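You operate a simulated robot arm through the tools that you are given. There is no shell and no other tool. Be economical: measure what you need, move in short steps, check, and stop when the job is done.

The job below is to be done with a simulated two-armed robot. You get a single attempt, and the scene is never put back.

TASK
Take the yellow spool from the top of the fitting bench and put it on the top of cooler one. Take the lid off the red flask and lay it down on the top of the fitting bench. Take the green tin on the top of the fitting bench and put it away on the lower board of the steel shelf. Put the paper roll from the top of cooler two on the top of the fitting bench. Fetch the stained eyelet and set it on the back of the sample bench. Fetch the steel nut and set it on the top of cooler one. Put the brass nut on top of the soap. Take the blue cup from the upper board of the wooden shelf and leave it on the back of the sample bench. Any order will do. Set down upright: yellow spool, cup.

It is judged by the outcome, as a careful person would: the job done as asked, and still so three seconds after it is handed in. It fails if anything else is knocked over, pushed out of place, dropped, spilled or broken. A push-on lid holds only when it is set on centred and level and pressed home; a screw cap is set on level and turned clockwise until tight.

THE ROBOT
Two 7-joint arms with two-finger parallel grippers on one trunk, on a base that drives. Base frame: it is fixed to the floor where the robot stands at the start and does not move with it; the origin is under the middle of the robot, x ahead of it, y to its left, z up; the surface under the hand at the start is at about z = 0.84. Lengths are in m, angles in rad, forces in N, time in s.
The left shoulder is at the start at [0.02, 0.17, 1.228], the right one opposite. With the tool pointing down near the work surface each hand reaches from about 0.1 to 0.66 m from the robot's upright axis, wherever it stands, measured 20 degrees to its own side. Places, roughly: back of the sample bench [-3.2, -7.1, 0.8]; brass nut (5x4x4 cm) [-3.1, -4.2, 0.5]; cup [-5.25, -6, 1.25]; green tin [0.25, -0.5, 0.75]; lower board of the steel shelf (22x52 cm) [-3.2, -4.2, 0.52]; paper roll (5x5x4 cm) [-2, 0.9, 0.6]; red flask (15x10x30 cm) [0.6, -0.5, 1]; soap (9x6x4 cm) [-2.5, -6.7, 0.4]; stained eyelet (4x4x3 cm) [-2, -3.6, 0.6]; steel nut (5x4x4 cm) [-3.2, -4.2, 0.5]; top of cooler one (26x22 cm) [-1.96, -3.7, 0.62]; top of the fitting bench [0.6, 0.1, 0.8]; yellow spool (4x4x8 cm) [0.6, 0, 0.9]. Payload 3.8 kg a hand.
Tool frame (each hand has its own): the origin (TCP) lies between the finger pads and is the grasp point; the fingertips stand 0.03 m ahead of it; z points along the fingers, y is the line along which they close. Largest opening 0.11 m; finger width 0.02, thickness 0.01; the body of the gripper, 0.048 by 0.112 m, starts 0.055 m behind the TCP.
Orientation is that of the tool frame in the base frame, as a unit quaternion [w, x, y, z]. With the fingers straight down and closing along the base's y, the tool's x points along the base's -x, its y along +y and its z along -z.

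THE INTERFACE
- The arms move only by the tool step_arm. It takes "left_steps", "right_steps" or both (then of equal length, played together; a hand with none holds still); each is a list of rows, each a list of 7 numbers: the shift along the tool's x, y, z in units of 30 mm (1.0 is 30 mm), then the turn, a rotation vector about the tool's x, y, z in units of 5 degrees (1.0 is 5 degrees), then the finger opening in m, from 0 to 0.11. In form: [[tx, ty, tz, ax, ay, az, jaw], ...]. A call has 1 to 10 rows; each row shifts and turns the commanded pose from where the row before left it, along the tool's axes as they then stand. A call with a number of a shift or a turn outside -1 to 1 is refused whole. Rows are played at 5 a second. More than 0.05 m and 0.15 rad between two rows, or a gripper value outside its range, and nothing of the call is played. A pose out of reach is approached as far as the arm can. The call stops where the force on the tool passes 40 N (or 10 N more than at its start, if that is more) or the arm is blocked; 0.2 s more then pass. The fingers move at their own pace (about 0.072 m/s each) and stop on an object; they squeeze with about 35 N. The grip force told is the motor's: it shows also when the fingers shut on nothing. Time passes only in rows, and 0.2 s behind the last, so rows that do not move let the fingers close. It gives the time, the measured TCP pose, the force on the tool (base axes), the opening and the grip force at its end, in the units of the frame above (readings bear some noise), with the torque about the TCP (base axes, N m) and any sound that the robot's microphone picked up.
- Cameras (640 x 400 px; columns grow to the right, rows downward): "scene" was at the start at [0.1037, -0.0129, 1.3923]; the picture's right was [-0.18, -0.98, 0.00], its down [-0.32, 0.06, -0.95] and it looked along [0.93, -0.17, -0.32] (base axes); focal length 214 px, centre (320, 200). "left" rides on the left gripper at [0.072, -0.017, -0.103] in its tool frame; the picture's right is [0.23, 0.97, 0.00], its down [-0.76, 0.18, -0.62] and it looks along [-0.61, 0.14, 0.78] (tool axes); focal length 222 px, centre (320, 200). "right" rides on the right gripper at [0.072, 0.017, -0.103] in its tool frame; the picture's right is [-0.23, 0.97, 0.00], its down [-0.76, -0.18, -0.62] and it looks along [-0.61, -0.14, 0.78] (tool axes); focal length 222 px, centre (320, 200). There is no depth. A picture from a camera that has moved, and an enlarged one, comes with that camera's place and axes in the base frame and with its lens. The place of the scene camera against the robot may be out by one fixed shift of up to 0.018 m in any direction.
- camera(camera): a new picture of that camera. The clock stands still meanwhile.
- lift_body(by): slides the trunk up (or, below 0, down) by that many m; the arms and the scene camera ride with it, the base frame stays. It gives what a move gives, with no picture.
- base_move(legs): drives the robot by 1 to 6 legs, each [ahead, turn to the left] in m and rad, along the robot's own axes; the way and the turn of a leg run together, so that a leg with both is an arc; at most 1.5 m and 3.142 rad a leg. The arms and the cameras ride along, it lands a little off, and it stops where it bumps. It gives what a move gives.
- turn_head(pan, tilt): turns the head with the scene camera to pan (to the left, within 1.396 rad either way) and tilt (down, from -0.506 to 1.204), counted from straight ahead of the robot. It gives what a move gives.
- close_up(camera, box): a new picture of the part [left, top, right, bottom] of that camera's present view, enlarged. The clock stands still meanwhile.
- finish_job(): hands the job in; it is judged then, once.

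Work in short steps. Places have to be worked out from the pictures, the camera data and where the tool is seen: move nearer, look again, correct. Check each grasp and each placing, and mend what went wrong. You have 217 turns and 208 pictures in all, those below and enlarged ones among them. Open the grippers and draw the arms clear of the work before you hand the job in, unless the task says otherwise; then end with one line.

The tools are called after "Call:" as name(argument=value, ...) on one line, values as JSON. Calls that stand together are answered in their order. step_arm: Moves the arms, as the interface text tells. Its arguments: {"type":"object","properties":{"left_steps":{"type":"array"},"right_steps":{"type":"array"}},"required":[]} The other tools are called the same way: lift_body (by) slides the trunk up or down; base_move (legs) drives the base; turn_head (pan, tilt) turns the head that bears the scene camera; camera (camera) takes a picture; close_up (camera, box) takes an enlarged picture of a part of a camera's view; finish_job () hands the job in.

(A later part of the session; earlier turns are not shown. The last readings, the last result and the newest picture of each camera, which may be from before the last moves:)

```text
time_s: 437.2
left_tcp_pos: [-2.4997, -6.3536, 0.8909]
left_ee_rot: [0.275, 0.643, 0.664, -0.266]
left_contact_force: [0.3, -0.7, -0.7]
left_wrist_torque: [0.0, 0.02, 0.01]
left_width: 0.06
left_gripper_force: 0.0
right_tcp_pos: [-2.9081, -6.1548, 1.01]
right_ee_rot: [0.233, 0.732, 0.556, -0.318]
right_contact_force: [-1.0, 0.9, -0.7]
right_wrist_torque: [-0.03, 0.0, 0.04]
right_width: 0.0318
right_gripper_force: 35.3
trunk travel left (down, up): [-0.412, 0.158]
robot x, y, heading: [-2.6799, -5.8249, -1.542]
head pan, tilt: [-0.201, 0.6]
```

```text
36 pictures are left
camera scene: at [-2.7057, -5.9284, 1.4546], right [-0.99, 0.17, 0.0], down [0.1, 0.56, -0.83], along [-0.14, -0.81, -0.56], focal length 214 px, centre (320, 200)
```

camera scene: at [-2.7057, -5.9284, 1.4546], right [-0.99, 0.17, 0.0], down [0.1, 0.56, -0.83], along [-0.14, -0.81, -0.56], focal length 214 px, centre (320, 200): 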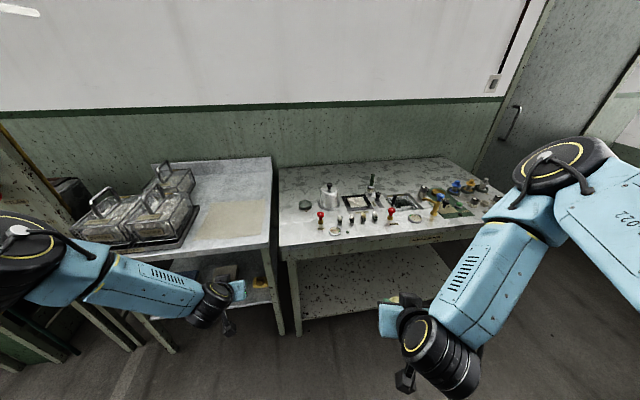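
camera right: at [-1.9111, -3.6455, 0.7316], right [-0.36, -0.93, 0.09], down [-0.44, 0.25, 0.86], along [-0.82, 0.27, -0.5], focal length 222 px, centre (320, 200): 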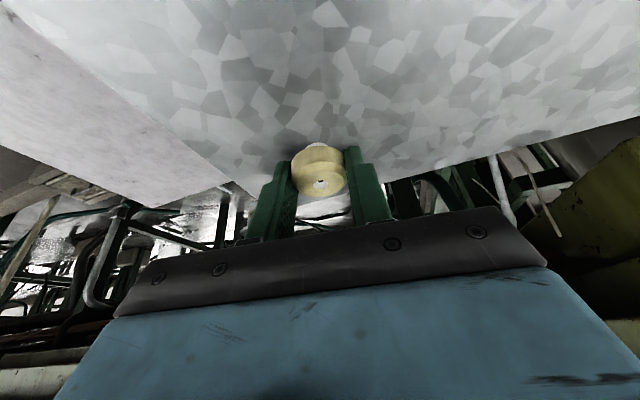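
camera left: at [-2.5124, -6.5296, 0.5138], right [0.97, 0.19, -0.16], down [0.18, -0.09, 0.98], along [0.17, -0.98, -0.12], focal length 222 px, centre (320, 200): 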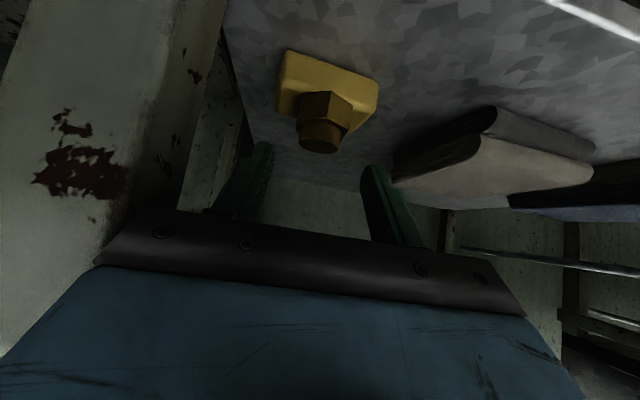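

Pitch is now 46°. I raise the left hand clear of the table top and creep in 0.4 m.

Call:
step_arm(left_steps=[[0, 0, -1, 0, 0, 0, 0.06], [-0.3, 0, -1, 0, 0, 0, 0.06], [-0.7, 0, -0.7, 0, 0, 0, 0.06], [-0.7, 0, -0.7, 0, 0, 0, 0.06], [-0.7, 0, -0.7, 0, 0, 0, 0.06], [-0.7, 0, -0.7, 0, 0, 0, 0.06], [-0.7, 0, -0.7, 0, 0, 0, 0.06]])

Call:
base_move(legs=[[0.3, 0], [0.11, 0]])

```text
time_s: 438.8
left_tcp_pos: [-2.5001, -6.3167, 1.0914]
left_ee_rot: [0.275, 0.644, 0.663, -0.266]
left_contact_force: [0.4, -0.3, -0.2]
left_wrist_torque: [-0.01, -0.02, -0.01]
left_width: 0.0598
left_gripper_force: 0.0
right_tcp_pos: [-2.9085, -6.1554, 1.009]
right_ee_rot: [0.233, 0.732, 0.556, -0.318]
right_contact_force: [-0.1, -0.2, -0.9]
right_wrist_torque: [0.0, 0.01, 0.0]
right_width: 0.0322
right_gripper_force: 34.5
trunk travel left (down, up): [-0.412, 0.158]
robot x, y, heading: [-2.6803, -5.8259, -1.536]
head pan, tilt: [-0.201, 0.6]
```

```text
time_s: 441.6
left_tcp_pos: [-2.4922, -6.7244, 1.0902]
left_ee_rot: [0.274, 0.644, 0.663, -0.266]
left_contact_force: [0.3, 0.1, -0.7]
left_wrist_torque: [0.04, 0.06, 0.02]
left_width: 0.0602
left_gripper_force: 0.1
right_tcp_pos: [-2.8977, -6.562, 1.009]
right_ee_rot: [0.232, 0.733, 0.555, -0.318]
right_contact_force: [0.0, -0.1, -0.2]
right_wrist_torque: [-0.03, 0.04, -0.02]
right_width: 0.032
right_gripper_force: 35.2
trunk travel left (down, up): [-0.412, 0.158]
robot x, y, heading: [-2.6695, -6.2287, -1.542]
head pan, tilt: [-0.201, 0.6]
```

No bump. I raise 6 cm more and extend the right hand over the bench to its back strip.

Call:
lift_body(by=0.06)

Call:
step_arm(right_steps=[[-0.76, 0.51, 0.8, 0, 0, 0, 0.015], [-0.76, 0.51, 0.8, 0, 0, 0, 0.015], [-0.76, 0.51, 0.8, 0, 0, 0, 0.015], [-0.76, 0.51, 0.8, 0, 0, 0, 0.015], [-0.76, 0.51, 0.8, 0, 0, 0, 0.015], [-0.76, 0.51, 0.8, 0, 0, 0, 0.015], [-0.76, 0.51, 0.8, 0, 0, 0, 0.015], [-0.76, 0.51, 0.8, 0, 0, 0, 0.015], [-0.76, 0.51, 0.8, 0, 0, 0, 0.015], [-0.76, 0.51, 0.8, 0, 0, 0, 0.015]])

Call:
camera(camera="right")

```text
time_s: 442.6
left_tcp_pos: [-2.4901, -6.7251, 1.1509]
left_ee_rot: [0.273, 0.645, 0.662, -0.267]
left_contact_force: [-0.1, -0.6, 0.3]
left_wrist_torque: [-0.01, -0.01, 0.04]
left_width: 0.0602
left_gripper_force: 0.1
right_tcp_pos: [-2.8963, -6.5607, 1.0702]
right_ee_rot: [0.231, 0.733, 0.555, -0.317]
right_contact_force: [0.3, -0.3, -0.8]
right_wrist_torque: [0.02, 0.01, -0.02]
right_width: 0.0323
right_gripper_force: 35.4
trunk travel left (down, up): [-0.472, 0.098]
robot x, y, heading: [-2.6703, -6.2319, -1.547]
head pan, tilt: [-0.201, 0.6]
```

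```text
time_s: 444.8
left_tcp_pos: [-2.4887, -6.725, 1.1491]
left_ee_rot: [0.273, 0.645, 0.662, -0.267]
left_contact_force: [0.1, 0.5, -1.0]
left_wrist_torque: [0.0, -0.01, -0.05]
left_width: 0.06
left_gripper_force: 0.0
right_tcp_pos: [-2.8427, -6.9226, 1.0707]
right_ee_rot: [0.232, 0.732, 0.556, -0.317]
right_contact_force: [0.3, 0.2, -0.3]
right_wrist_torque: [0.04, 0.02, 0.01]
right_width: 0.032
right_gripper_force: 34.7
trunk travel left (down, up): [-0.472, 0.098]
robot x, y, heading: [-2.6704, -6.2327, -1.541]
head pan, tilt: [-0.201, 0.6]
```

```text
35 pictures are left
camera right: at [-2.7902, -6.8075, 1.0877], right [0.9, -0.42, 0.15], down [-0.18, -0.03, 0.98], along [-0.41, -0.91, -0.1], focal length 222 px, centre (320, 200)
```

right: 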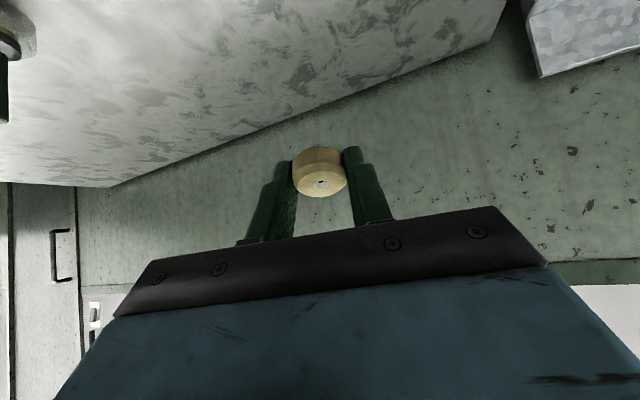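

The bench's rear edge is near y ≈ -7.26. I extend to y ≈ -7.06.

Call:
step_arm(right_steps=[[-0.76, 0.45, 0.8, 0, 0, 0, 0.015], [-0.76, 0.45, 0.8, 0, 0, 0, 0.015], [-0.76, 0.45, 0.8, 0, 0, 0, 0.015], [-0.76, 0.45, 0.8, 0, 0, 0, 0.015]])

Call:
lift_body(by=-0.18)

Call:
camera(camera="right")

```text
time_s: 445.8
left_tcp_pos: [-2.4909, -6.724, 1.1503]
left_ee_rot: [0.274, 0.644, 0.663, -0.266]
left_contact_force: [0.0, -0.1, -0.5]
left_wrist_torque: [0.01, -0.02, 0.02]
left_width: 0.0598
left_gripper_force: 0.0
right_tcp_pos: [-2.8401, -6.9766, 1.0698]
right_ee_rot: [0.233, 0.732, 0.556, -0.317]
right_contact_force: [0.0, 0.5, -0.8]
right_wrist_torque: [0.01, 0.04, -0.03]
right_width: 0.0319
right_gripper_force: 35.2
right hand out of reach, approached as far as the arm can: row 2, 3, 4
trunk travel left (down, up): [-0.472, 0.098]
robot x, y, heading: [-2.6707, -6.2286, -1.539]
head pan, tilt: [-0.201, 0.6]
```

```text
time_s: 447.8
left_tcp_pos: [-2.4917, -6.7246, 0.9708]
left_ee_rot: [0.274, 0.644, 0.663, -0.267]
left_contact_force: [-0.5, -0.3, 0.4]
left_wrist_torque: [-0.04, 0.0, 0.01]
left_width: 0.0602
left_gripper_force: 0.0
right_tcp_pos: [-2.8405, -6.9776, 0.8894]
right_ee_rot: [0.233, 0.733, 0.555, -0.318]
right_contact_force: [0.1, 0.4, -0.1]
right_wrist_torque: [-0.02, 0.01, 0.01]
right_width: 0.0319
right_gripper_force: 34.9
trunk travel left (down, up): [-0.292, 0.278]
robot x, y, heading: [-2.6695, -6.2334, -1.549]
head pan, tilt: [-0.201, 0.6]
```

```text
34 pictures are left
camera right: at [-2.7884, -6.8616, 0.908], right [0.89, -0.42, 0.15], down [-0.18, -0.03, 0.98], along [-0.41, -0.91, -0.1], focal length 222 px, centre (320, 200)
```

right: 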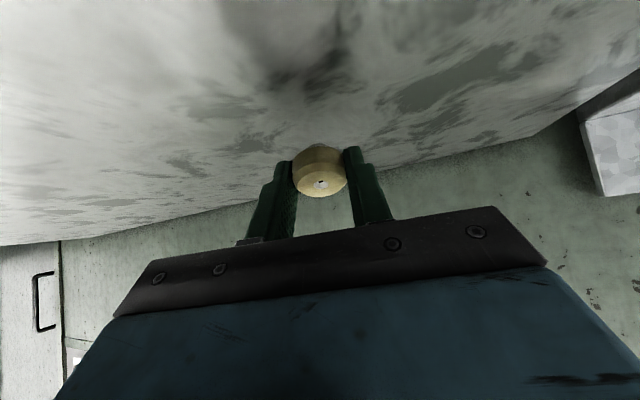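

At y -6.977; with the shoulder lower I try extending 7 cm further.

Call:
step_arm(right_steps=[[-0.6, 0.25, 0.58, 0, 0, 0, 0.015], [-0.6, 0.25, 0.58, 0, 0, 0, 0.015], [-0.6, 0.25, 0.58, 0, 0, 0, 0.015]])

```text
time_s: 448.6
left_tcp_pos: [-2.4917, -6.7242, 0.9712]
left_ee_rot: [0.273, 0.645, 0.662, -0.267]
left_contact_force: [-0.4, 0.1, 0.8]
left_wrist_torque: [0.0, 0.03, 0.0]
left_width: 0.0599
left_gripper_force: 0.0
right_tcp_pos: [-2.8404, -6.9768, 0.89]
right_ee_rot: [0.232, 0.733, 0.555, -0.318]
right_contact_force: [-0.2, 0.3, -1.1]
right_wrist_torque: [0.04, -0.03, 0.01]
right_width: 0.0319
right_gripper_force: 35.1
right hand out of reach, approached as far as the arm can: row 1, 2, 3
trunk travel left (down, up): [-0.292, 0.278]
robot x, y, heading: [-2.67, -6.2303, -1.542]
head pan, tilt: [-0.201, 0.6]
```

The arm is straight. I creep the base forward in small steps, watching for bumps.

Call:
base_move(legs=[[0.04, 0]])

Call:
base_move(legs=[[0.035, 0]])

Call:
lift_body(by=-0.03)

```text
time_s: 449.5
left_tcp_pos: [-2.4907, -6.7643, 0.9714]
left_ee_rot: [0.274, 0.645, 0.662, -0.266]
left_contact_force: [0.6, -0.6, 0.0]
left_wrist_torque: [0.03, -0.01, 0.02]
left_width: 0.0601
left_gripper_force: 0.1
right_tcp_pos: [-2.8401, -7.0179, 0.8908]
right_ee_rot: [0.232, 0.733, 0.555, -0.317]
right_contact_force: [0.1, -0.9, -1.0]
right_wrist_torque: [0.0, 0.0, 0.01]
right_width: 0.032
right_gripper_force: 34.8
trunk travel left (down, up): [-0.292, 0.278]
robot x, y, heading: [-2.667, -6.2713, -1.542]
head pan, tilt: [-0.201, 0.6]
```

```text
time_s: 450.3
left_tcp_pos: [-2.489, -6.799, 0.9702]
left_ee_rot: [0.274, 0.644, 0.663, -0.266]
left_contact_force: [0.7, -0.5, -1.1]
left_wrist_torque: [-0.02, -0.01, -0.02]
left_width: 0.0601
left_gripper_force: 0.0
right_tcp_pos: [-2.8385, -7.0515, 0.8891]
right_ee_rot: [0.231, 0.733, 0.555, -0.318]
right_contact_force: [0.1, -0.5, -1.1]
right_wrist_torque: [0.0, -0.01, 0.02]
right_width: 0.0319
right_gripper_force: 34.9
trunk travel left (down, up): [-0.292, 0.278]
robot x, y, heading: [-2.6689, -6.3031, -1.542]
head pan, tilt: [-0.201, 0.6]
```

```text
time_s: 451.1
left_tcp_pos: [-2.4877, -6.7949, 0.9424]
left_ee_rot: [0.275, 0.644, 0.662, -0.267]
left_contact_force: [0.3, -0.6, 0.7]
left_wrist_torque: [-0.04, 0.01, 0.05]
left_width: 0.06
left_gripper_force: 0.0
right_tcp_pos: [-2.8381, -7.0517, 0.8687]
right_ee_rot: [0.236, 0.731, 0.553, -0.323]
right_contact_force: [-1.3, -3.5, 26.8]
right_wrist_torque: [-0.46, 0.07, 0.02]
right_width: 0.0322
right_gripper_force: 34.4
trunk travel left (down, up): [-0.262, 0.308]
robot x, y, heading: [-2.6693, -6.3064, -1.541]
head pan, tilt: [-0.201, 0.6]
```

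Contact (bench ≈ 0.84) at y = -7.05. I release and withdraw along the tool axis.

Call:
step_arm(right_steps=[[0, 0, 0, 0, 0, 0, 0.045], [0, 0, 0, 0, 0, 0, 0.06], [0, 0, -0.6, 0, 0, 0, 0.06], [0, 0, -1, 0, 0, 0, 0.06], [0, 0, -1, 0, 0, 0, 0.06]])

Call:
camera(camera="right")

```text
time_s: 452.3
left_tcp_pos: [-2.4881, -6.7965, 0.9412]
left_ee_rot: [0.275, 0.644, 0.662, -0.267]
left_contact_force: [-0.5, 0.1, 0.3]
left_wrist_torque: [0.03, 0.01, -0.02]
left_width: 0.06
left_gripper_force: 0.1
right_tcp_pos: [-2.8225, -6.997, 0.9138]
right_ee_rot: [0.231, 0.734, 0.555, -0.317]
right_contact_force: [0.1, 0.2, -0.1]
right_wrist_torque: [-0.01, 0.04, -0.02]
right_width: 0.0601
right_gripper_force: 0.0
trunk travel left (down, up): [-0.262, 0.308]
robot x, y, heading: [-2.6665, -6.3041, -1.543]
head pan, tilt: [-0.201, 0.6]
```

```text
33 pictures are left
camera right: at [-2.77, -6.8812, 0.9307], right [0.89, -0.42, 0.15], down [-0.18, -0.03, 0.98], along [-0.41, -0.91, -0.1], focal length 222 px, centre (320, 200)
```

right: 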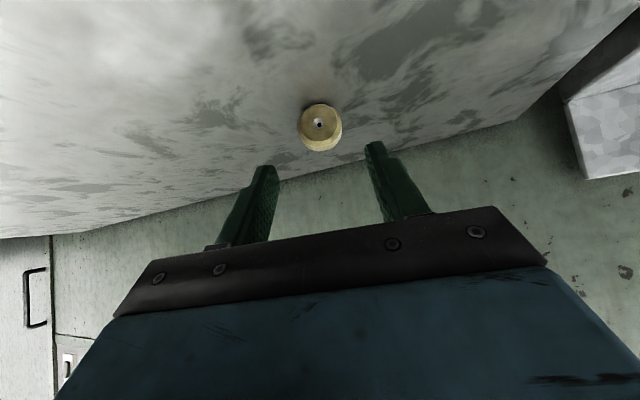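

Call:
close_up(camera="right", box=[260, 70, 400, 170])

```text
4.00 times, centred on (330, 120) of right
camera zoom: at [-2.77, -6.8812, 0.9307], right [0.89, -0.42, 0.15], down [-0.18, -0.03, 0.98], along [-0.41, -0.91, -0.1], focal length 888 px, centre (280, 520)
```

zoom: 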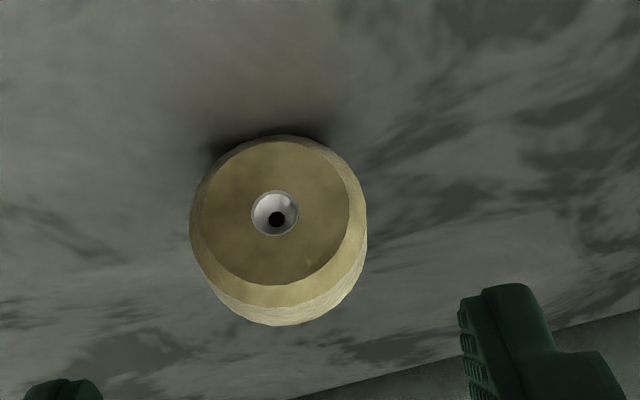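

The eyelet lies on the back of the bench (its orientation isn't prescribed). I raise the trunk, back out and head for the cup on the wooden shelf.

Call:
lift_body(by=0.26)

Call:
base_move(legs=[[-0.55, 0], [0, -1.42]])

Call:
turn_head(pan=0, tilt=0.3)

Call:
camera(camera="scene")

```text
time_s: 454.9
left_tcp_pos: [-2.4889, -6.798, 1.2009]
left_ee_rot: [0.274, 0.644, 0.662, -0.267]
left_contact_force: [-0.4, -0.3, 0.8]
left_wrist_torque: [-0.01, -0.03, -0.02]
left_width: 0.0601
left_gripper_force: 0.1
right_tcp_pos: [-2.8223, -6.9981, 1.1727]
right_ee_rot: [0.232, 0.733, 0.555, -0.318]
right_contact_force: [0.2, -0.5, -0.1]
right_wrist_torque: [-0.01, 0.0, 0.0]
right_width: 0.0601
right_gripper_force: 0.0
trunk travel left (down, up): [-0.522, 0.048]
robot x, y, heading: [-2.6684, -6.3095, -1.543]
head pan, tilt: [-0.201, 0.6]
```

```text
time_s: 461.8
left_tcp_pos: [-3.1565, -5.9702, 1.2008]
left_ee_rot: [0.028, 0.922, 0.068, -0.381]
left_contact_force: [-0.3, 1.1, 0.2]
left_wrist_torque: [0.01, -0.02, -0.06]
left_width: 0.0599
left_gripper_force: 0.1
right_tcp_pos: [-3.3938, -5.6623, 1.1723]
right_ee_rot: [-0.037, 0.916, -0.071, -0.392]
right_contact_force: [0.0, -0.4, -0.2]
right_wrist_torque: [0.01, -0.01, -0.04]
right_width: 0.0602
right_gripper_force: 0.1
trunk travel left (down, up): [-0.522, 0.048]
robot x, y, heading: [-2.6891, -5.7309, -2.994]
head pan, tilt: [-0.201, 0.6]
```

```text
time_s: 462.6
left_tcp_pos: [-3.1549, -5.9694, 1.2005]
left_ee_rot: [0.027, 0.921, 0.067, -0.382]
left_contact_force: [0.8, 0.0, 0.1]
left_wrist_torque: [0.02, -0.01, 0.02]
left_width: 0.0598
left_gripper_force: 0.1
right_tcp_pos: [-3.3944, -5.6615, 1.1728]
right_ee_rot: [-0.037, 0.916, -0.07, -0.392]
right_contact_force: [0.1, 0.0, 0.6]
right_wrist_torque: [-0.04, -0.02, 0.02]
right_width: 0.0601
right_gripper_force: 0.1
trunk travel left (down, up): [-0.522, 0.048]
robot x, y, heading: [-2.6859, -5.7313, -2.99]
head pan, tilt: [0.0, 0.3]
```

```text
31 pictures are left
camera scene: at [-2.8093, -5.7456, 1.592], right [-0.15, 0.99, 0.0], down [0.29, 0.04, -0.96], along [-0.94, -0.14, -0.3], focal length 214 px, centre (320, 200)
```

scene: 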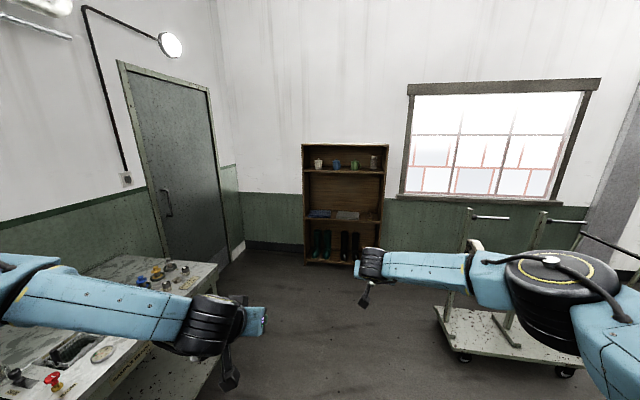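

Call:
close_up(camera="scene", box=[290, 135, 400, 235])

```text
4.00 times, centred on (345, 185) of scene
camera zoom: at [-2.8093, -5.7456, 1.592], right [-0.15, 0.99, 0.0], down [0.29, 0.04, -0.96], along [-0.94, -0.14, -0.3], focal length 858 px, centre (220, 260)
```

zoom: 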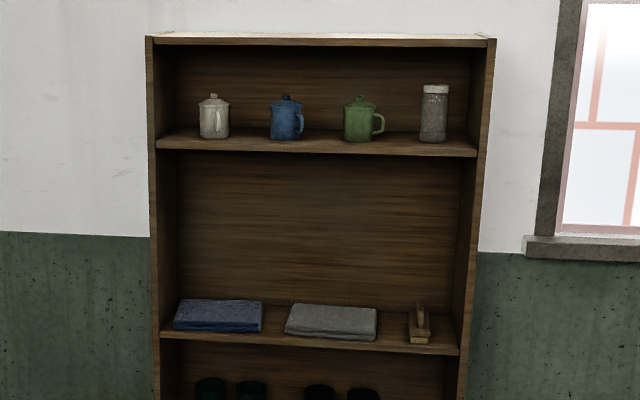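

The blue cup is at about (-5.25, -5.92), base ≈ 1.19, with its handle toward +y. I tuck the left hand back and drive up to the shelf.

Call:
step_arm(left_steps=[[0.7, 0, -0.7, 0, 0, 0, 0.06], [0.7, 0, -0.7, 0, 0, 0, 0.06], [0.7, 0, -0.7, 0, 0, 0, 0.06], [0.7, 0, -0.7, 0, 0, 0, 0.06]])

Call:
base_move(legs=[[0, 0.05], [0.9, 0], [0.85, 0], [0, -0.205]])

Call:
camera(camera="scene")

```text
time_s: 463.6
left_tcp_pos: [-3.0371, -5.9531, 1.1982]
left_ee_rot: [0.027, 0.921, 0.067, -0.382]
left_contact_force: [0.3, -0.5, -0.3]
left_wrist_torque: [-0.04, -0.03, 0.0]
left_width: 0.0596
left_gripper_force: 0.0
right_tcp_pos: [-3.3928, -5.662, 1.1741]
right_ee_rot: [-0.037, 0.916, -0.071, -0.392]
right_contact_force: [0.6, 0.2, 0.3]
right_wrist_torque: [0.0, 0.0, 0.0]
right_width: 0.0598
right_gripper_force: 0.0
trunk travel left (down, up): [-0.522, 0.048]
robot x, y, heading: [-2.6832, -5.7344, -2.991]
head pan, tilt: [0.0, 0.3]
```

```text
time_s: 472.7
left_tcp_pos: [-4.7386, -6.2956, 1.1989]
left_ee_rot: [0.039, 0.919, 0.093, -0.38]
left_contact_force: [-0.2, 0.1, -0.7]
left_wrist_torque: [0.0, 0.05, 0.03]
left_width: 0.06
left_gripper_force: 0.0
right_tcp_pos: [-5.1028, -6.0269, 1.1638]
right_ee_rot: [-0.029, 0.922, -0.04, -0.385]
right_contact_force: [0.1, -0.2, -0.1]
right_wrist_torque: [0.01, 0.03, 0.03]
right_width: 0.0599
right_gripper_force: 0.0
trunk travel left (down, up): [-0.522, 0.048]
robot x, y, heading: [-4.4037, -6.0618, -2.944]
head pan, tilt: [0.0, 0.3]
stopped in leg 3: the force on the tool passed its limit at 47 N (the readings are from after the stop); the commanded pose is now the measured one
```

```text
29 pictures are left
camera scene: at [-4.5207, -6.0764, 1.5921], right [-0.2, 0.98, 0.0], down [0.29, 0.06, -0.96], along [-0.94, -0.19, -0.3], focal length 214 px, centre (320, 200)
```

scene: 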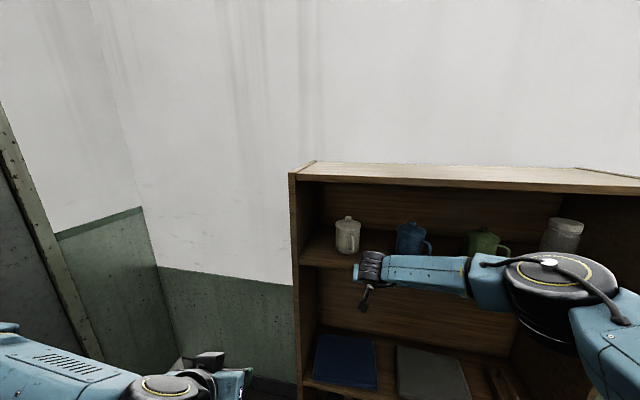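

The extended right hand bumped the shelf board's front edge. I back off at once and check the cups.

Call:
base_move(legs=[[-0.2, 0]])

Call:
close_up(camera="scene", box=[290, 140, 530, 290])

```text
time_s: 474.3
left_tcp_pos: [-4.5388, -6.2553, 1.1971]
left_ee_rot: [0.039, 0.919, 0.093, -0.38]
left_contact_force: [0.2, -0.7, -0.1]
left_wrist_torque: [-0.01, -0.01, -0.04]
left_width: 0.0597
left_gripper_force: 0.0
right_tcp_pos: [-4.9038, -5.988, 1.1639]
right_ee_rot: [-0.028, 0.922, -0.04, -0.384]
right_contact_force: [1.1, -0.1, 0.2]
right_wrist_torque: [0.01, -0.03, 0.04]
right_width: 0.0598
right_gripper_force: 0.0
trunk travel left (down, up): [-0.522, 0.048]
robot x, y, heading: [-4.2021, -6.0181, -2.938]
head pan, tilt: [0.0, 0.3]
```

```text
2.67 times, centred on (410, 215) of scene
camera zoom: at [-4.3219, -6.0361, 1.5921], right [-0.2, 0.98, 0.0], down [0.29, 0.06, -0.96], along [-0.94, -0.19, -0.3], focal length 572 px, centre (80, 160)
```

zoom: 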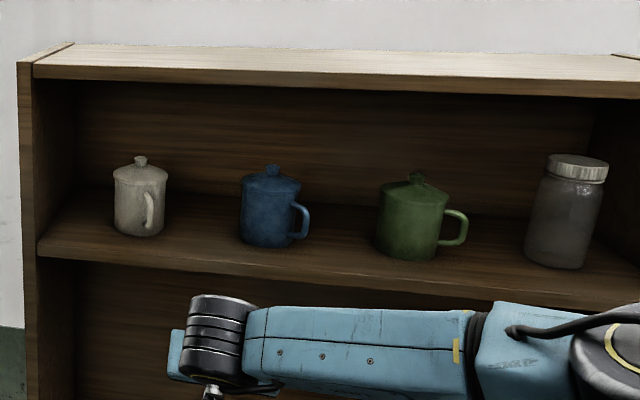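

All cups still stand. The blue cup (≈8.8 cm wide, base ≈1.18) can be gripped just under the rim, above its handle, z ≈ 1.268. I square the base up and pitch the right hand to 70°.

Call:
base_move(legs=[[0, -0.207]])

Call:
lift_body(by=0.045)

Call:
step_arm(right_steps=[[0, 0, 0, 0, -1, 0, 0.1], [0, 0, 0, 0, -1, 0, 0.11], [0, 0, 0, 0, -1, 0, 0.11], [0, 0, 0, 0, -1, 0, 0.11], [0, 0, 0, 0, -1, 0, 0.11], [0, 0, 0, -0.94, 0, -0.342, 0.11], [0, 0, 0, -0.94, 0, -0.342, 0.11], [-0.8, 0, -0.3, 0, 0, 0, 0.11], [-0.8, 0, -0.3, 0, 0, 0, 0.11]])

Call:
camera(camera="right")

```text
time_s: 475.5
left_tcp_pos: [-4.582, -6.1798, 1.198]
left_ee_rot: [0.0, 0.924, -0.003, -0.383]
left_contact_force: [-0.5, 0.1, 0.3]
left_wrist_torque: [0.02, -0.02, 0.0]
left_width: 0.0601
left_gripper_force: 0.2
right_tcp_pos: [-4.8837, -5.842, 1.1636]
right_ee_rot: [-0.068, 0.913, -0.135, -0.379]
right_contact_force: [0.2, -0.5, -0.5]
right_wrist_torque: [0.0, -0.03, -0.01]
right_width: 0.06
right_gripper_force: 0.1
trunk travel left (down, up): [-0.522, 0.048]
robot x, y, heading: [-4.2027, -6.0162, 3.134]
head pan, tilt: [0.0, 0.3]
```

```text
time_s: 476.4
left_tcp_pos: [-4.5821, -6.1802, 1.2432]
left_ee_rot: [0.0, 0.924, -0.003, -0.383]
left_contact_force: [0.7, 0.0, 1.0]
left_wrist_torque: [0.01, 0.01, -0.03]
left_width: 0.0603
left_gripper_force: 0.1
right_tcp_pos: [-4.8822, -5.8436, 1.2077]
right_ee_rot: [-0.068, 0.913, -0.135, -0.379]
right_contact_force: [0.2, 0.8, -0.4]
right_wrist_torque: [-0.02, 0.02, 0.0]
right_width: 0.0599
right_gripper_force: 0.1
trunk travel left (down, up): [-0.567, 0.003]
robot x, y, heading: [-4.2043, -6.017, 3.135]
head pan, tilt: [0.0, 0.3]
```

```text
time_s: 478.4
left_tcp_pos: [-4.582, -6.1807, 1.2425]
left_ee_rot: [0.0, 0.924, -0.003, -0.383]
left_contact_force: [0.7, 0.3, -0.1]
left_wrist_torque: [0.01, 0.01, -0.01]
left_width: 0.0602
left_gripper_force: 0.0
right_tcp_pos: [-4.8818, -5.8442, 1.2617]
right_ee_rot: [-0.046, 0.817, -0.047, -0.572]
right_contact_force: [-0.2, 0.3, 0.2]
right_wrist_torque: [0.0, -0.01, -0.01]
right_width: 0.1098
right_gripper_force: 0.1
trunk travel left (down, up): [-0.567, 0.003]
robot x, y, heading: [-4.2017, -6.0153, 3.135]
head pan, tilt: [0.0, 0.3]
```

```text
27 pictures are left
camera right: at [-4.7621, -5.8763, 1.2276], right [-0.2, -0.96, 0.19], down [0.34, 0.11, 0.93], along [-0.92, 0.26, 0.31], focal length 222 px, centre (320, 200)
```

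right: 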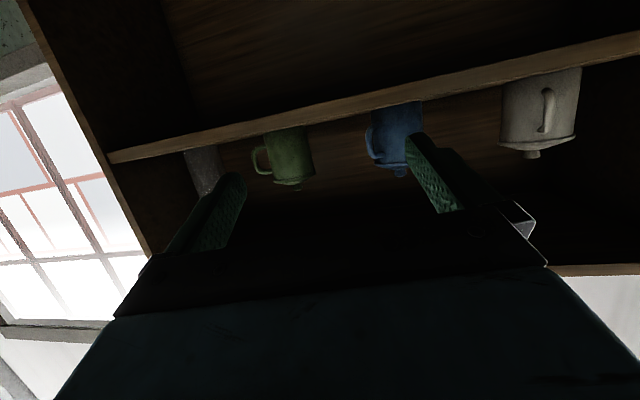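

I shift the hand laterally to line up with the cup, then check.

Call:
step_arm(right_steps=[[0, 0.96, 0, 0, 0, 0, 0.11], [0, 0.96, 0, 0, 0, 0, 0.11], [0, 0.96, 0, 0, 0, 0, 0.11], [-0.2, 0.96, -0.08, 0, 0, 0, 0.11]])

Call:
camera(camera="right")

```text
time_s: 479.4
left_tcp_pos: [-4.5812, -6.1817, 1.2432]
left_ee_rot: [-0.001, 0.924, -0.003, -0.383]
left_contact_force: [0.0, -1.1, -0.4]
left_wrist_torque: [0.0, -0.01, -0.01]
left_width: 0.0599
left_gripper_force: 0.0
right_tcp_pos: [-4.8971, -5.9596, 1.264]
right_ee_rot: [-0.047, 0.817, -0.046, -0.572]
right_contact_force: [0.3, -0.1, 0.5]
right_wrist_torque: [0.01, -0.04, -0.04]
right_width: 0.1101
right_gripper_force: 0.1
trunk travel left (down, up): [-0.567, 0.003]
robot x, y, heading: [-4.1996, -6.0179, 3.134]
head pan, tilt: [0.0, 0.3]
```

```text
26 pictures are left
camera right: at [-4.7775, -5.9918, 1.2309], right [-0.2, -0.96, 0.19], down [0.34, 0.11, 0.93], along [-0.92, 0.25, 0.31], focal length 222 px, centre (320, 200)
```

right: 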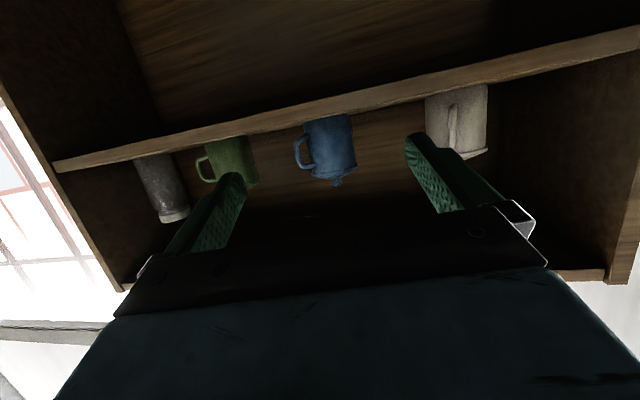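

Call:
close_up(camera="right", box=[270, 90, 390, 200])

```text
3.64 times, centred on (330, 145) of right
camera zoom: at [-4.7775, -5.9918, 1.2309], right [-0.2, -0.96, 0.19], down [0.34, 0.11, 0.93], along [-0.92, 0.25, 0.31], focal length 808 px, centre (284, 400)
```

zoom: 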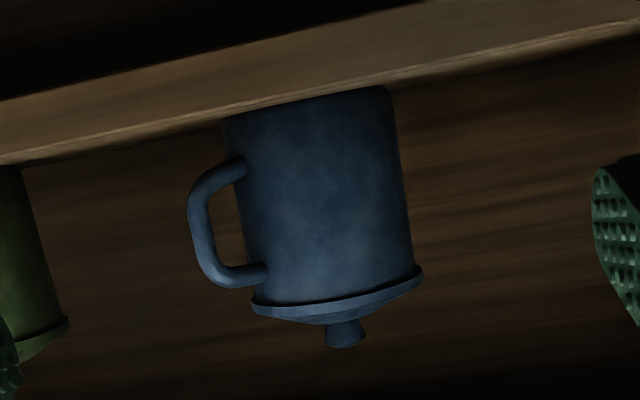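

The cup's handle juts out at ~55° (toward robot/right), so a body grip would hit it; but its loop has ~2 cm clearance, so I'll grip the handle bar (≈ (-5.142, -5.868, 1.265)) tangentially. I yaw the hand 28° to the right, narrow the fingers, and move the base 0.14 m ahead.

Call:
step_arm(right_steps=[[0, 0, 0, 0.94, 0, 0.342, 0.08], [0, 0, 0, 0.94, 0, 0.342, 0.06], [0, 0, 0, 0.94, 0, 0.342, 0.036], [0, 0, 0, 0.94, 0, 0.342, 0.036], [0, 0, 0, 0.94, 0, 0.342, 0.036], [0, 0, 0, 0.64, 0, 0.233, 0.036]])

Call:
base_move(legs=[[0.14, 0]])

Call:
camera(camera="right")

```text
time_s: 480.8
left_tcp_pos: [-4.5813, -6.1825, 1.2424]
left_ee_rot: [-0.001, 0.924, -0.003, -0.383]
left_contact_force: [-0.8, -0.4, 0.2]
left_wrist_torque: [0.0, -0.03, 0.02]
left_width: 0.0601
left_gripper_force: 0.1
right_tcp_pos: [-4.8953, -5.9598, 1.2644]
right_ee_rot: [-0.186, 0.777, -0.246, -0.548]
right_contact_force: [0.6, -0.4, 0.1]
right_wrist_torque: [0.02, 0.01, -0.03]
right_width: 0.0361
right_gripper_force: 0.0
trunk travel left (down, up): [-0.567, 0.003]
robot x, y, heading: [-4.2008, -6.0164, 3.13]
head pan, tilt: [0.0, 0.3]
```

```text
time_s: 482.1
left_tcp_pos: [-4.7205, -6.1772, 1.2433]
left_ee_rot: [-0.001, 0.924, -0.005, -0.383]
left_contact_force: [-0.1, 0.7, 0.8]
left_wrist_torque: [-0.02, -0.03, 0.03]
left_width: 0.0602
left_gripper_force: 0.1
right_tcp_pos: [-5.0339, -5.9541, 1.2646]
right_ee_rot: [-0.186, 0.777, -0.247, -0.548]
right_contact_force: [0.0, 0.5, 0.1]
right_wrist_torque: [-0.02, -0.03, -0.01]
right_width: 0.0361
right_gripper_force: 0.1
trunk travel left (down, up): [-0.567, 0.003]
robot x, y, heading: [-4.3393, -6.0183, 3.131]
head pan, tilt: [0.0, 0.3]
```

```text
24 pictures are left
camera right: at [-4.9436, -6.0389, 1.2294], right [-0.64, -0.75, 0.2], down [0.37, -0.07, 0.93], along [-0.68, 0.66, 0.32], focal length 222 px, centre (320, 200)
```

right: 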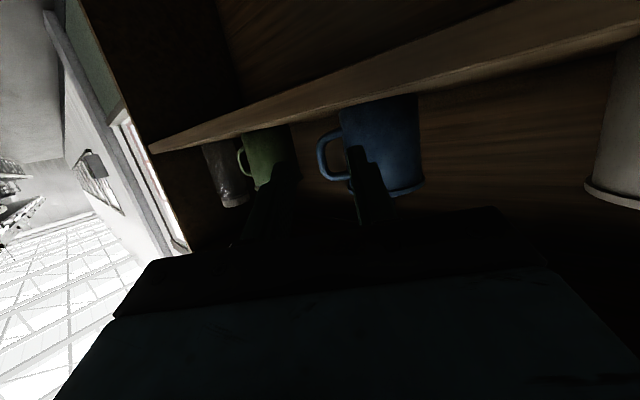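

The bar is 141 mm ahead, 6 mm to the side, at hand height. I advance 82 mm and check.

Call:
step_arm(right_steps=[[-0.31, -0.22, 0.852, 0, 0, 0, 0.036], [-0.31, 0, 0.852, 0, 0, 0, 0.036], [-0.31, 0, 0.852, 0, 0, 0, 0.036]])

Call:
close_up(camera="right", box=[220, 60, 480, 240])

```text
time_s: 482.9
left_tcp_pos: [-4.7208, -6.1766, 1.2437]
left_ee_rot: [-0.002, 0.924, -0.005, -0.382]
left_contact_force: [0.2, -0.3, 0.2]
left_wrist_torque: [-0.03, 0.0, 0.0]
left_width: 0.0602
left_gripper_force: 0.0
right_tcp_pos: [-5.0651, -5.8867, 1.2658]
right_ee_rot: [-0.186, 0.777, -0.247, -0.548]
right_contact_force: [-0.9, 0.3, -0.4]
right_wrist_torque: [-0.01, -0.03, 0.02]
right_width: 0.0361
right_gripper_force: 0.1
right hand out of reach, approached as far as the arm can: row 1, 2, 3
trunk travel left (down, up): [-0.567, 0.003]
robot x, y, heading: [-4.3368, -6.0162, 3.129]
head pan, tilt: [0.0, 0.3]
```

```text
2.22 times, centred on (350, 150) of right
camera zoom: at [-4.9757, -5.9713, 1.2309], right [-0.64, -0.75, 0.2], down [0.37, -0.07, 0.93], along [-0.68, 0.66, 0.32], focal length 494 px, centre (253, 311)
```

zoom: 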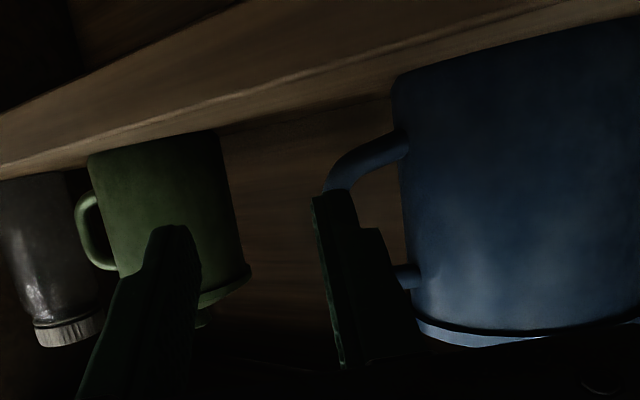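

The arm runs out again. I retract the hand, then bring the base 0.12 m closer and re-approach.

Call:
step_arm(right_steps=[[0.353, 0, -0.97, 0, 0, 0, 0.036], [0.353, -0.3, -0.97, 0, 0, 0, 0.036], [0.353, -0.5, -0.97, 0, 0, 0, 0.036], [0.353, -0.5, -0.97, 0, 0, 0, 0.036]])

Call:
base_move(legs=[[0.12, 0]])

Call:
camera(camera="right")

```text
time_s: 483.9
left_tcp_pos: [-4.7206, -6.1778, 1.2427]
left_ee_rot: [-0.001, 0.924, -0.005, -0.383]
left_contact_force: [-0.1, -0.3, 0.2]
left_wrist_torque: [0.01, 0.03, -0.02]
left_width: 0.06
left_gripper_force: 0.1
right_tcp_pos: [-4.942, -5.931, 1.2699]
right_ee_rot: [-0.187, 0.776, -0.248, -0.549]
right_contact_force: [-0.3, -0.5, 0.2]
right_wrist_torque: [-0.02, 0.0, -0.03]
right_width: 0.0361
right_gripper_force: 0.1
trunk travel left (down, up): [-0.567, 0.003]
robot x, y, heading: [-4.3415, -6.0155, 3.129]
head pan, tilt: [0.0, 0.3]
```

```text
time_s: 485.1
left_tcp_pos: [-4.8397, -6.1764, 1.2443]
left_ee_rot: [-0.001, 0.924, -0.005, -0.383]
left_contact_force: [-0.2, -0.2, -0.5]
left_wrist_torque: [-0.02, 0.01, 0.0]
left_width: 0.0599
left_gripper_force: 0.0
right_tcp_pos: [-5.0608, -5.931, 1.269]
right_ee_rot: [-0.186, 0.777, -0.246, -0.548]
right_contact_force: [-0.2, 0.2, 0.0]
right_wrist_torque: [0.01, 0.03, 0.02]
right_width: 0.0362
right_gripper_force: 0.1
trunk travel left (down, up): [-0.567, 0.003]
robot x, y, heading: [-4.4604, -6.0159, 3.133]
head pan, tilt: [0.0, 0.3]
```

```text
22 pictures are left
camera right: at [-4.9715, -6.0151, 1.2336], right [-0.64, -0.75, 0.2], down [0.37, -0.07, 0.93], along [-0.68, 0.66, 0.32], focal length 222 px, centre (320, 200)
```

right: 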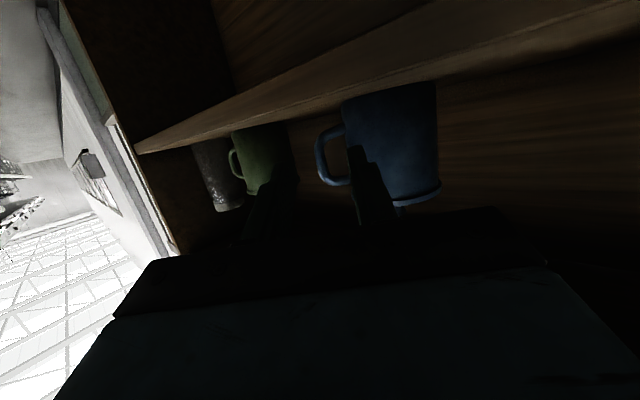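

Bar at (-5.137, -5.870, 1.264): 98 mm ahead, 4 mm aside. I advance 70 mm and check once more.

Call:
step_arm(right_steps=[[-0.2, -0.13, 0.736, 0, 0, 0, 0.036], [-0.25, 0, 0.736, 0, 0, 0, 0.036], [-0.25, 0, 0.736, 0, 0, 0, 0.036]])

Call:
close_up(camera="right", box=[220, 60, 480, 240])

```text
time_s: 485.9
left_tcp_pos: [-4.8395, -6.1754, 1.2437]
left_ee_rot: [-0.001, 0.924, -0.006, -0.382]
left_contact_force: [0.6, -0.1, -1.1]
left_wrist_torque: [0.0, 0.01, 0.02]
left_width: 0.0601
left_gripper_force: 0.1
right_tcp_pos: [-5.1167, -5.8852, 1.2682]
right_ee_rot: [-0.186, 0.777, -0.247, -0.548]
right_contact_force: [0.7, -0.7, 0.3]
right_wrist_torque: [-0.01, 0.0, -0.01]
right_width: 0.0361
right_gripper_force: 0.1
trunk travel left (down, up): [-0.567, 0.003]
robot x, y, heading: [-4.4608, -6.0159, 3.126]
head pan, tilt: [0.0, 0.3]
```

```text
2.22 times, centred on (350, 150) of right
camera zoom: at [-5.0272, -5.9702, 1.232], right [-0.64, -0.75, 0.2], down [0.37, -0.07, 0.93], along [-0.68, 0.66, 0.32], focal length 494 px, centre (253, 311)
```

zoom: 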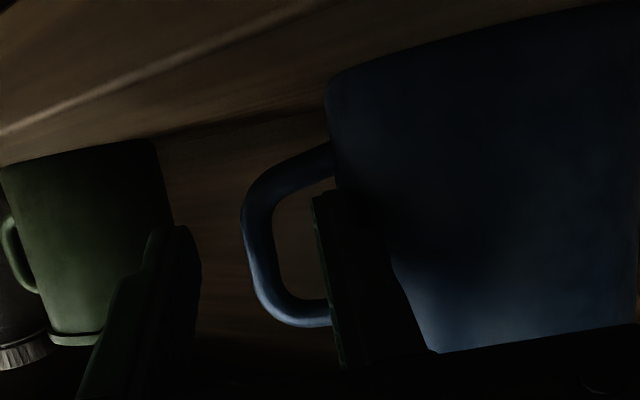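

Bar centred; I narrow the fingers to 26 mm so that the inner one clears the cup body, advance 32 mm and close.

Call:
step_arm(right_steps=[[0, 0, 0, 0, 0, 0, 0.026], [-0.15, 0, 0.5, 0, 0, 0, 0.026], [-0.15, 0, 0.5, 0, 0, 0, 0.026], [0, 0, 0, 0, 0, 0, 0.026]])

Call:
close_up(camera="right", box=[220, 60, 480, 240])

```text
time_s: 486.9
left_tcp_pos: [-4.8395, -6.1761, 1.2429]
left_ee_rot: [-0.001, 0.924, -0.005, -0.382]
left_contact_force: [0.0, -0.7, 0.9]
left_wrist_torque: [0.02, -0.01, -0.03]
left_width: 0.0599
left_gripper_force: 0.1
right_tcp_pos: [-5.1398, -5.8677, 1.2663]
right_ee_rot: [-0.186, 0.777, -0.247, -0.548]
right_contact_force: [-1.3, 0.3, 0.1]
right_wrist_torque: [-0.04, 0.0, 0.0]
right_width: 0.026
right_gripper_force: 0.0
trunk travel left (down, up): [-0.567, 0.003]
robot x, y, heading: [-4.4616, -6.0147, 3.131]
head pan, tilt: [0.0, 0.3]
```

```text
2.22 times, centred on (350, 150) of right
camera zoom: at [-5.0512, -5.9512, 1.2311], right [-0.64, -0.75, 0.2], down [0.37, -0.07, 0.93], along [-0.68, 0.66, 0.32], focal length 494 px, centre (253, 311)
```

zoom: 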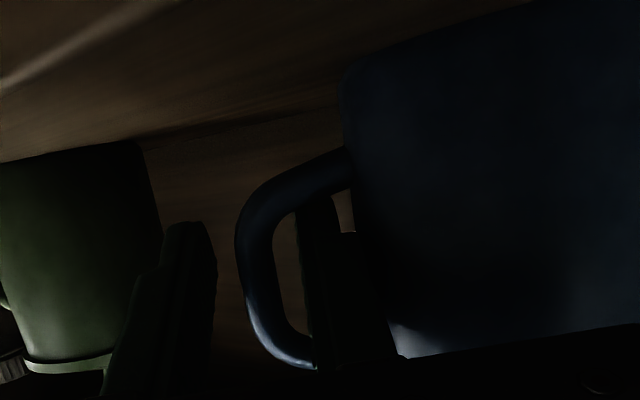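

The inner finger is through the loop, no contact forces. I close on the bar.

Call:
step_arm(right_steps=[[0, 0, 0, 0, 0, 0, 0.015], [0, 0, 0, 0, 0, 0, 0.002], [0, 0, 0, 0, 0, 0, 0.002], [0, 0, 0, 0, 0, 0, 0.002]])

```text
time_s: 487.9
left_tcp_pos: [-4.8399, -6.1774, 1.2432]
left_ee_rot: [-0.001, 0.924, -0.005, -0.382]
left_contact_force: [0.0, 0.1, -0.1]
left_wrist_torque: [-0.01, 0.01, -0.01]
left_width: 0.0598
left_gripper_force: 0.1
right_tcp_pos: [-5.1402, -5.8661, 1.2664]
right_ee_rot: [-0.185, 0.777, -0.246, -0.548]
right_contact_force: [-0.3, 0.7, 1.7]
right_wrist_torque: [-0.2, 0.14, -0.03]
right_width: 0.0098
right_gripper_force: 35.2
trunk travel left (down, up): [-0.567, 0.003]
robot x, y, heading: [-4.4601, -6.0134, 3.134]
head pan, tilt: [0.0, 0.3]
```

Handle held. I lift 2.5 cm and look.

Call:
step_arm(right_steps=[[-0.3, 0, -0.11, 0, 0, 0, 0.002], [-0.5, 0, -0.18, 0, 0, 0, 0.002], [0, 0, 0, 0, 0, 0, 0.002]])

Call:
camera(camera="scene")

```text
time_s: 488.7
left_tcp_pos: [-4.8412, -6.1766, 1.242]
left_ee_rot: [-0.001, 0.924, -0.005, -0.382]
left_contact_force: [0.1, 0.2, -0.1]
left_wrist_torque: [-0.02, -0.02, 0.02]
left_width: 0.0604
left_gripper_force: 0.1
right_tcp_pos: [-5.1418, -5.8672, 1.2932]
right_ee_rot: [-0.186, 0.778, -0.247, -0.547]
right_contact_force: [0.2, 0.4, -1.4]
right_wrist_torque: [0.08, -0.09, 0.0]
right_width: 0.0091
right_gripper_force: 35.4
trunk travel left (down, up): [-0.567, 0.003]
robot x, y, heading: [-4.4623, -6.0139, 3.129]
head pan, tilt: [0.0, 0.3]
```

```text
19 pictures are left
camera scene: at [-4.5827, -6.0094, 1.637], right [0.01, 1.0, 0.0], down [0.3, 0.0, -0.96], along [-0.96, 0.01, -0.3], focal length 214 px, centre (320, 200)
```

scene: 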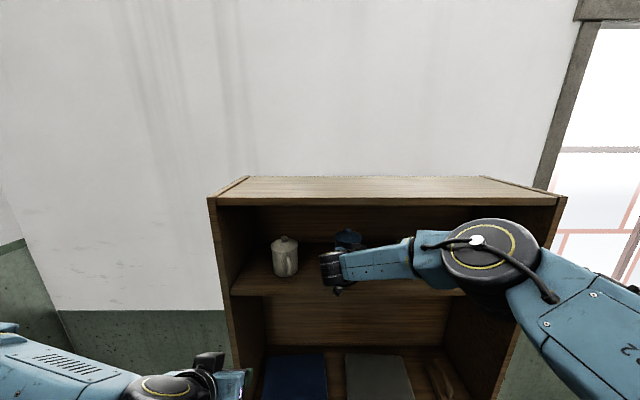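

The cup is lifted (≈1.4 N). I back the base out 0.45 m and check.

Call:
base_move(legs=[[-0.45, 0]])

Call:
camera(camera="right")

Call:
camera(camera="scene")

```text
time_s: 491.5
left_tcp_pos: [-4.3775, -6.1826, 1.2431]
left_ee_rot: [0.0, 0.924, -0.003, -0.382]
left_contact_force: [0.2, 0.2, 0.1]
left_wrist_torque: [-0.01, 0.03, 0.03]
left_width: 0.0601
left_gripper_force: 0.1
right_tcp_pos: [-4.6791, -5.8733, 1.2923]
right_ee_rot: [-0.185, 0.778, -0.245, -0.548]
right_contact_force: [-0.3, -0.5, -1.8]
right_wrist_torque: [0.12, -0.07, 0.06]
right_width: 0.0092
right_gripper_force: 35.7
trunk travel left (down, up): [-0.567, 0.003]
robot x, y, heading: [-3.9957, -6.0165, 3.135]
head pan, tilt: [0.0, 0.3]
```

```text
18 pictures are left
camera right: at [-4.5894, -5.958, 1.2576], right [-0.63, -0.75, 0.2], down [0.37, -0.07, 0.93], along [-0.68, 0.66, 0.32], focal length 222 px, centre (320, 200)
```

right: 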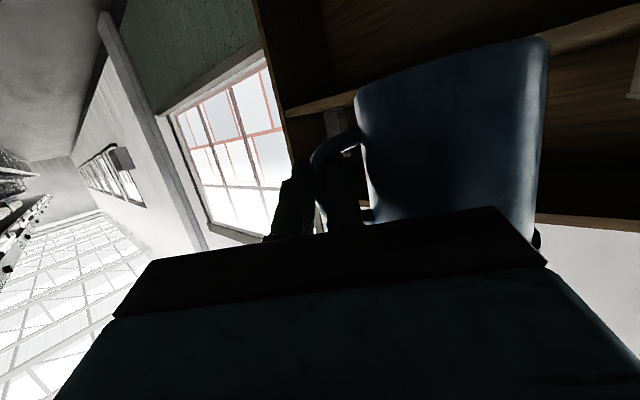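

```text
17 pictures are left
camera scene: at [-4.1201, -6.014, 1.637], right [0.01, 1.0, 0.0], down [0.3, 0.0, -0.96], along [-0.96, 0.01, -0.3], focal length 214 px, centre (320, 200)
```

scene: 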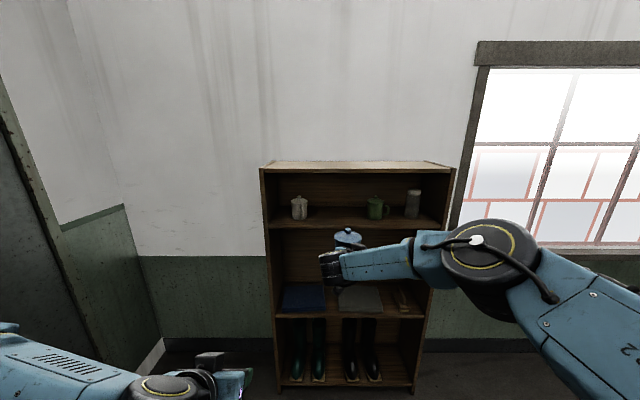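

Cup is held level and the other things are undisturbed. I reverse 1.21 m and turn left to face the sample bench.

Call:
base_move(legs=[[-1.21, 0], [0, 1.62]])

Call:
turn_head(pan=-0.3, tilt=0.65)

Call:
camera(camera="scene")

```text
time_s: 501.6
left_tcp_pos: [-2.6088, -6.3986, 1.2426]
left_ee_rot: [0.28, 0.63, 0.676, -0.261]
left_contact_force: [-0.9, 0.8, 0.4]
left_wrist_torque: [0.0, 0.0, 0.03]
left_width: 0.0598
left_gripper_force: 0.1
right_tcp_pos: [-2.8904, -6.7243, 1.2937]
right_ee_rot: [0.276, 0.709, 0.405, -0.507]
right_contact_force: [0.1, -0.2, -2.2]
right_wrist_torque: [0.11, 0.12, 0.0]
right_width: 0.0092
right_gripper_force: 35.1
trunk travel left (down, up): [-0.567, 0.003]
robot x, y, heading: [-2.7982, -6.032, -1.494]
head pan, tilt: [0.0, 0.3]
```

```text
time_s: 502.4
left_tcp_pos: [-2.6077, -6.3973, 1.2423]
left_ee_rot: [0.28, 0.63, 0.677, -0.259]
left_contact_force: [0.8, 0.4, -0.5]
left_wrist_torque: [-0.01, -0.02, -0.02]
left_width: 0.0601
left_gripper_force: 0.0
right_tcp_pos: [-2.8912, -6.7235, 1.2933]
right_ee_rot: [0.276, 0.708, 0.404, -0.508]
right_contact_force: [0.6, -0.7, -1.6]
right_wrist_torque: [0.05, 0.1, 0.01]
right_width: 0.0095
right_gripper_force: 35.3
trunk travel left (down, up): [-0.567, 0.003]
robot x, y, heading: [-2.8016, -6.0287, -1.497]
head pan, tilt: [-0.3, 0.649]
```

```text
16 pictures are left
camera scene: at [-2.8287, -6.1329, 1.6053], right [-0.97, 0.22, 0.0], down [0.14, 0.59, -0.8], along [-0.18, -0.78, -0.6], focal length 214 px, centre (320, 200)
```

scene: 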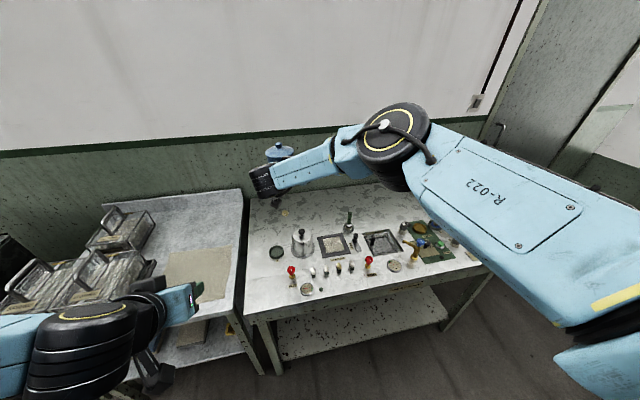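

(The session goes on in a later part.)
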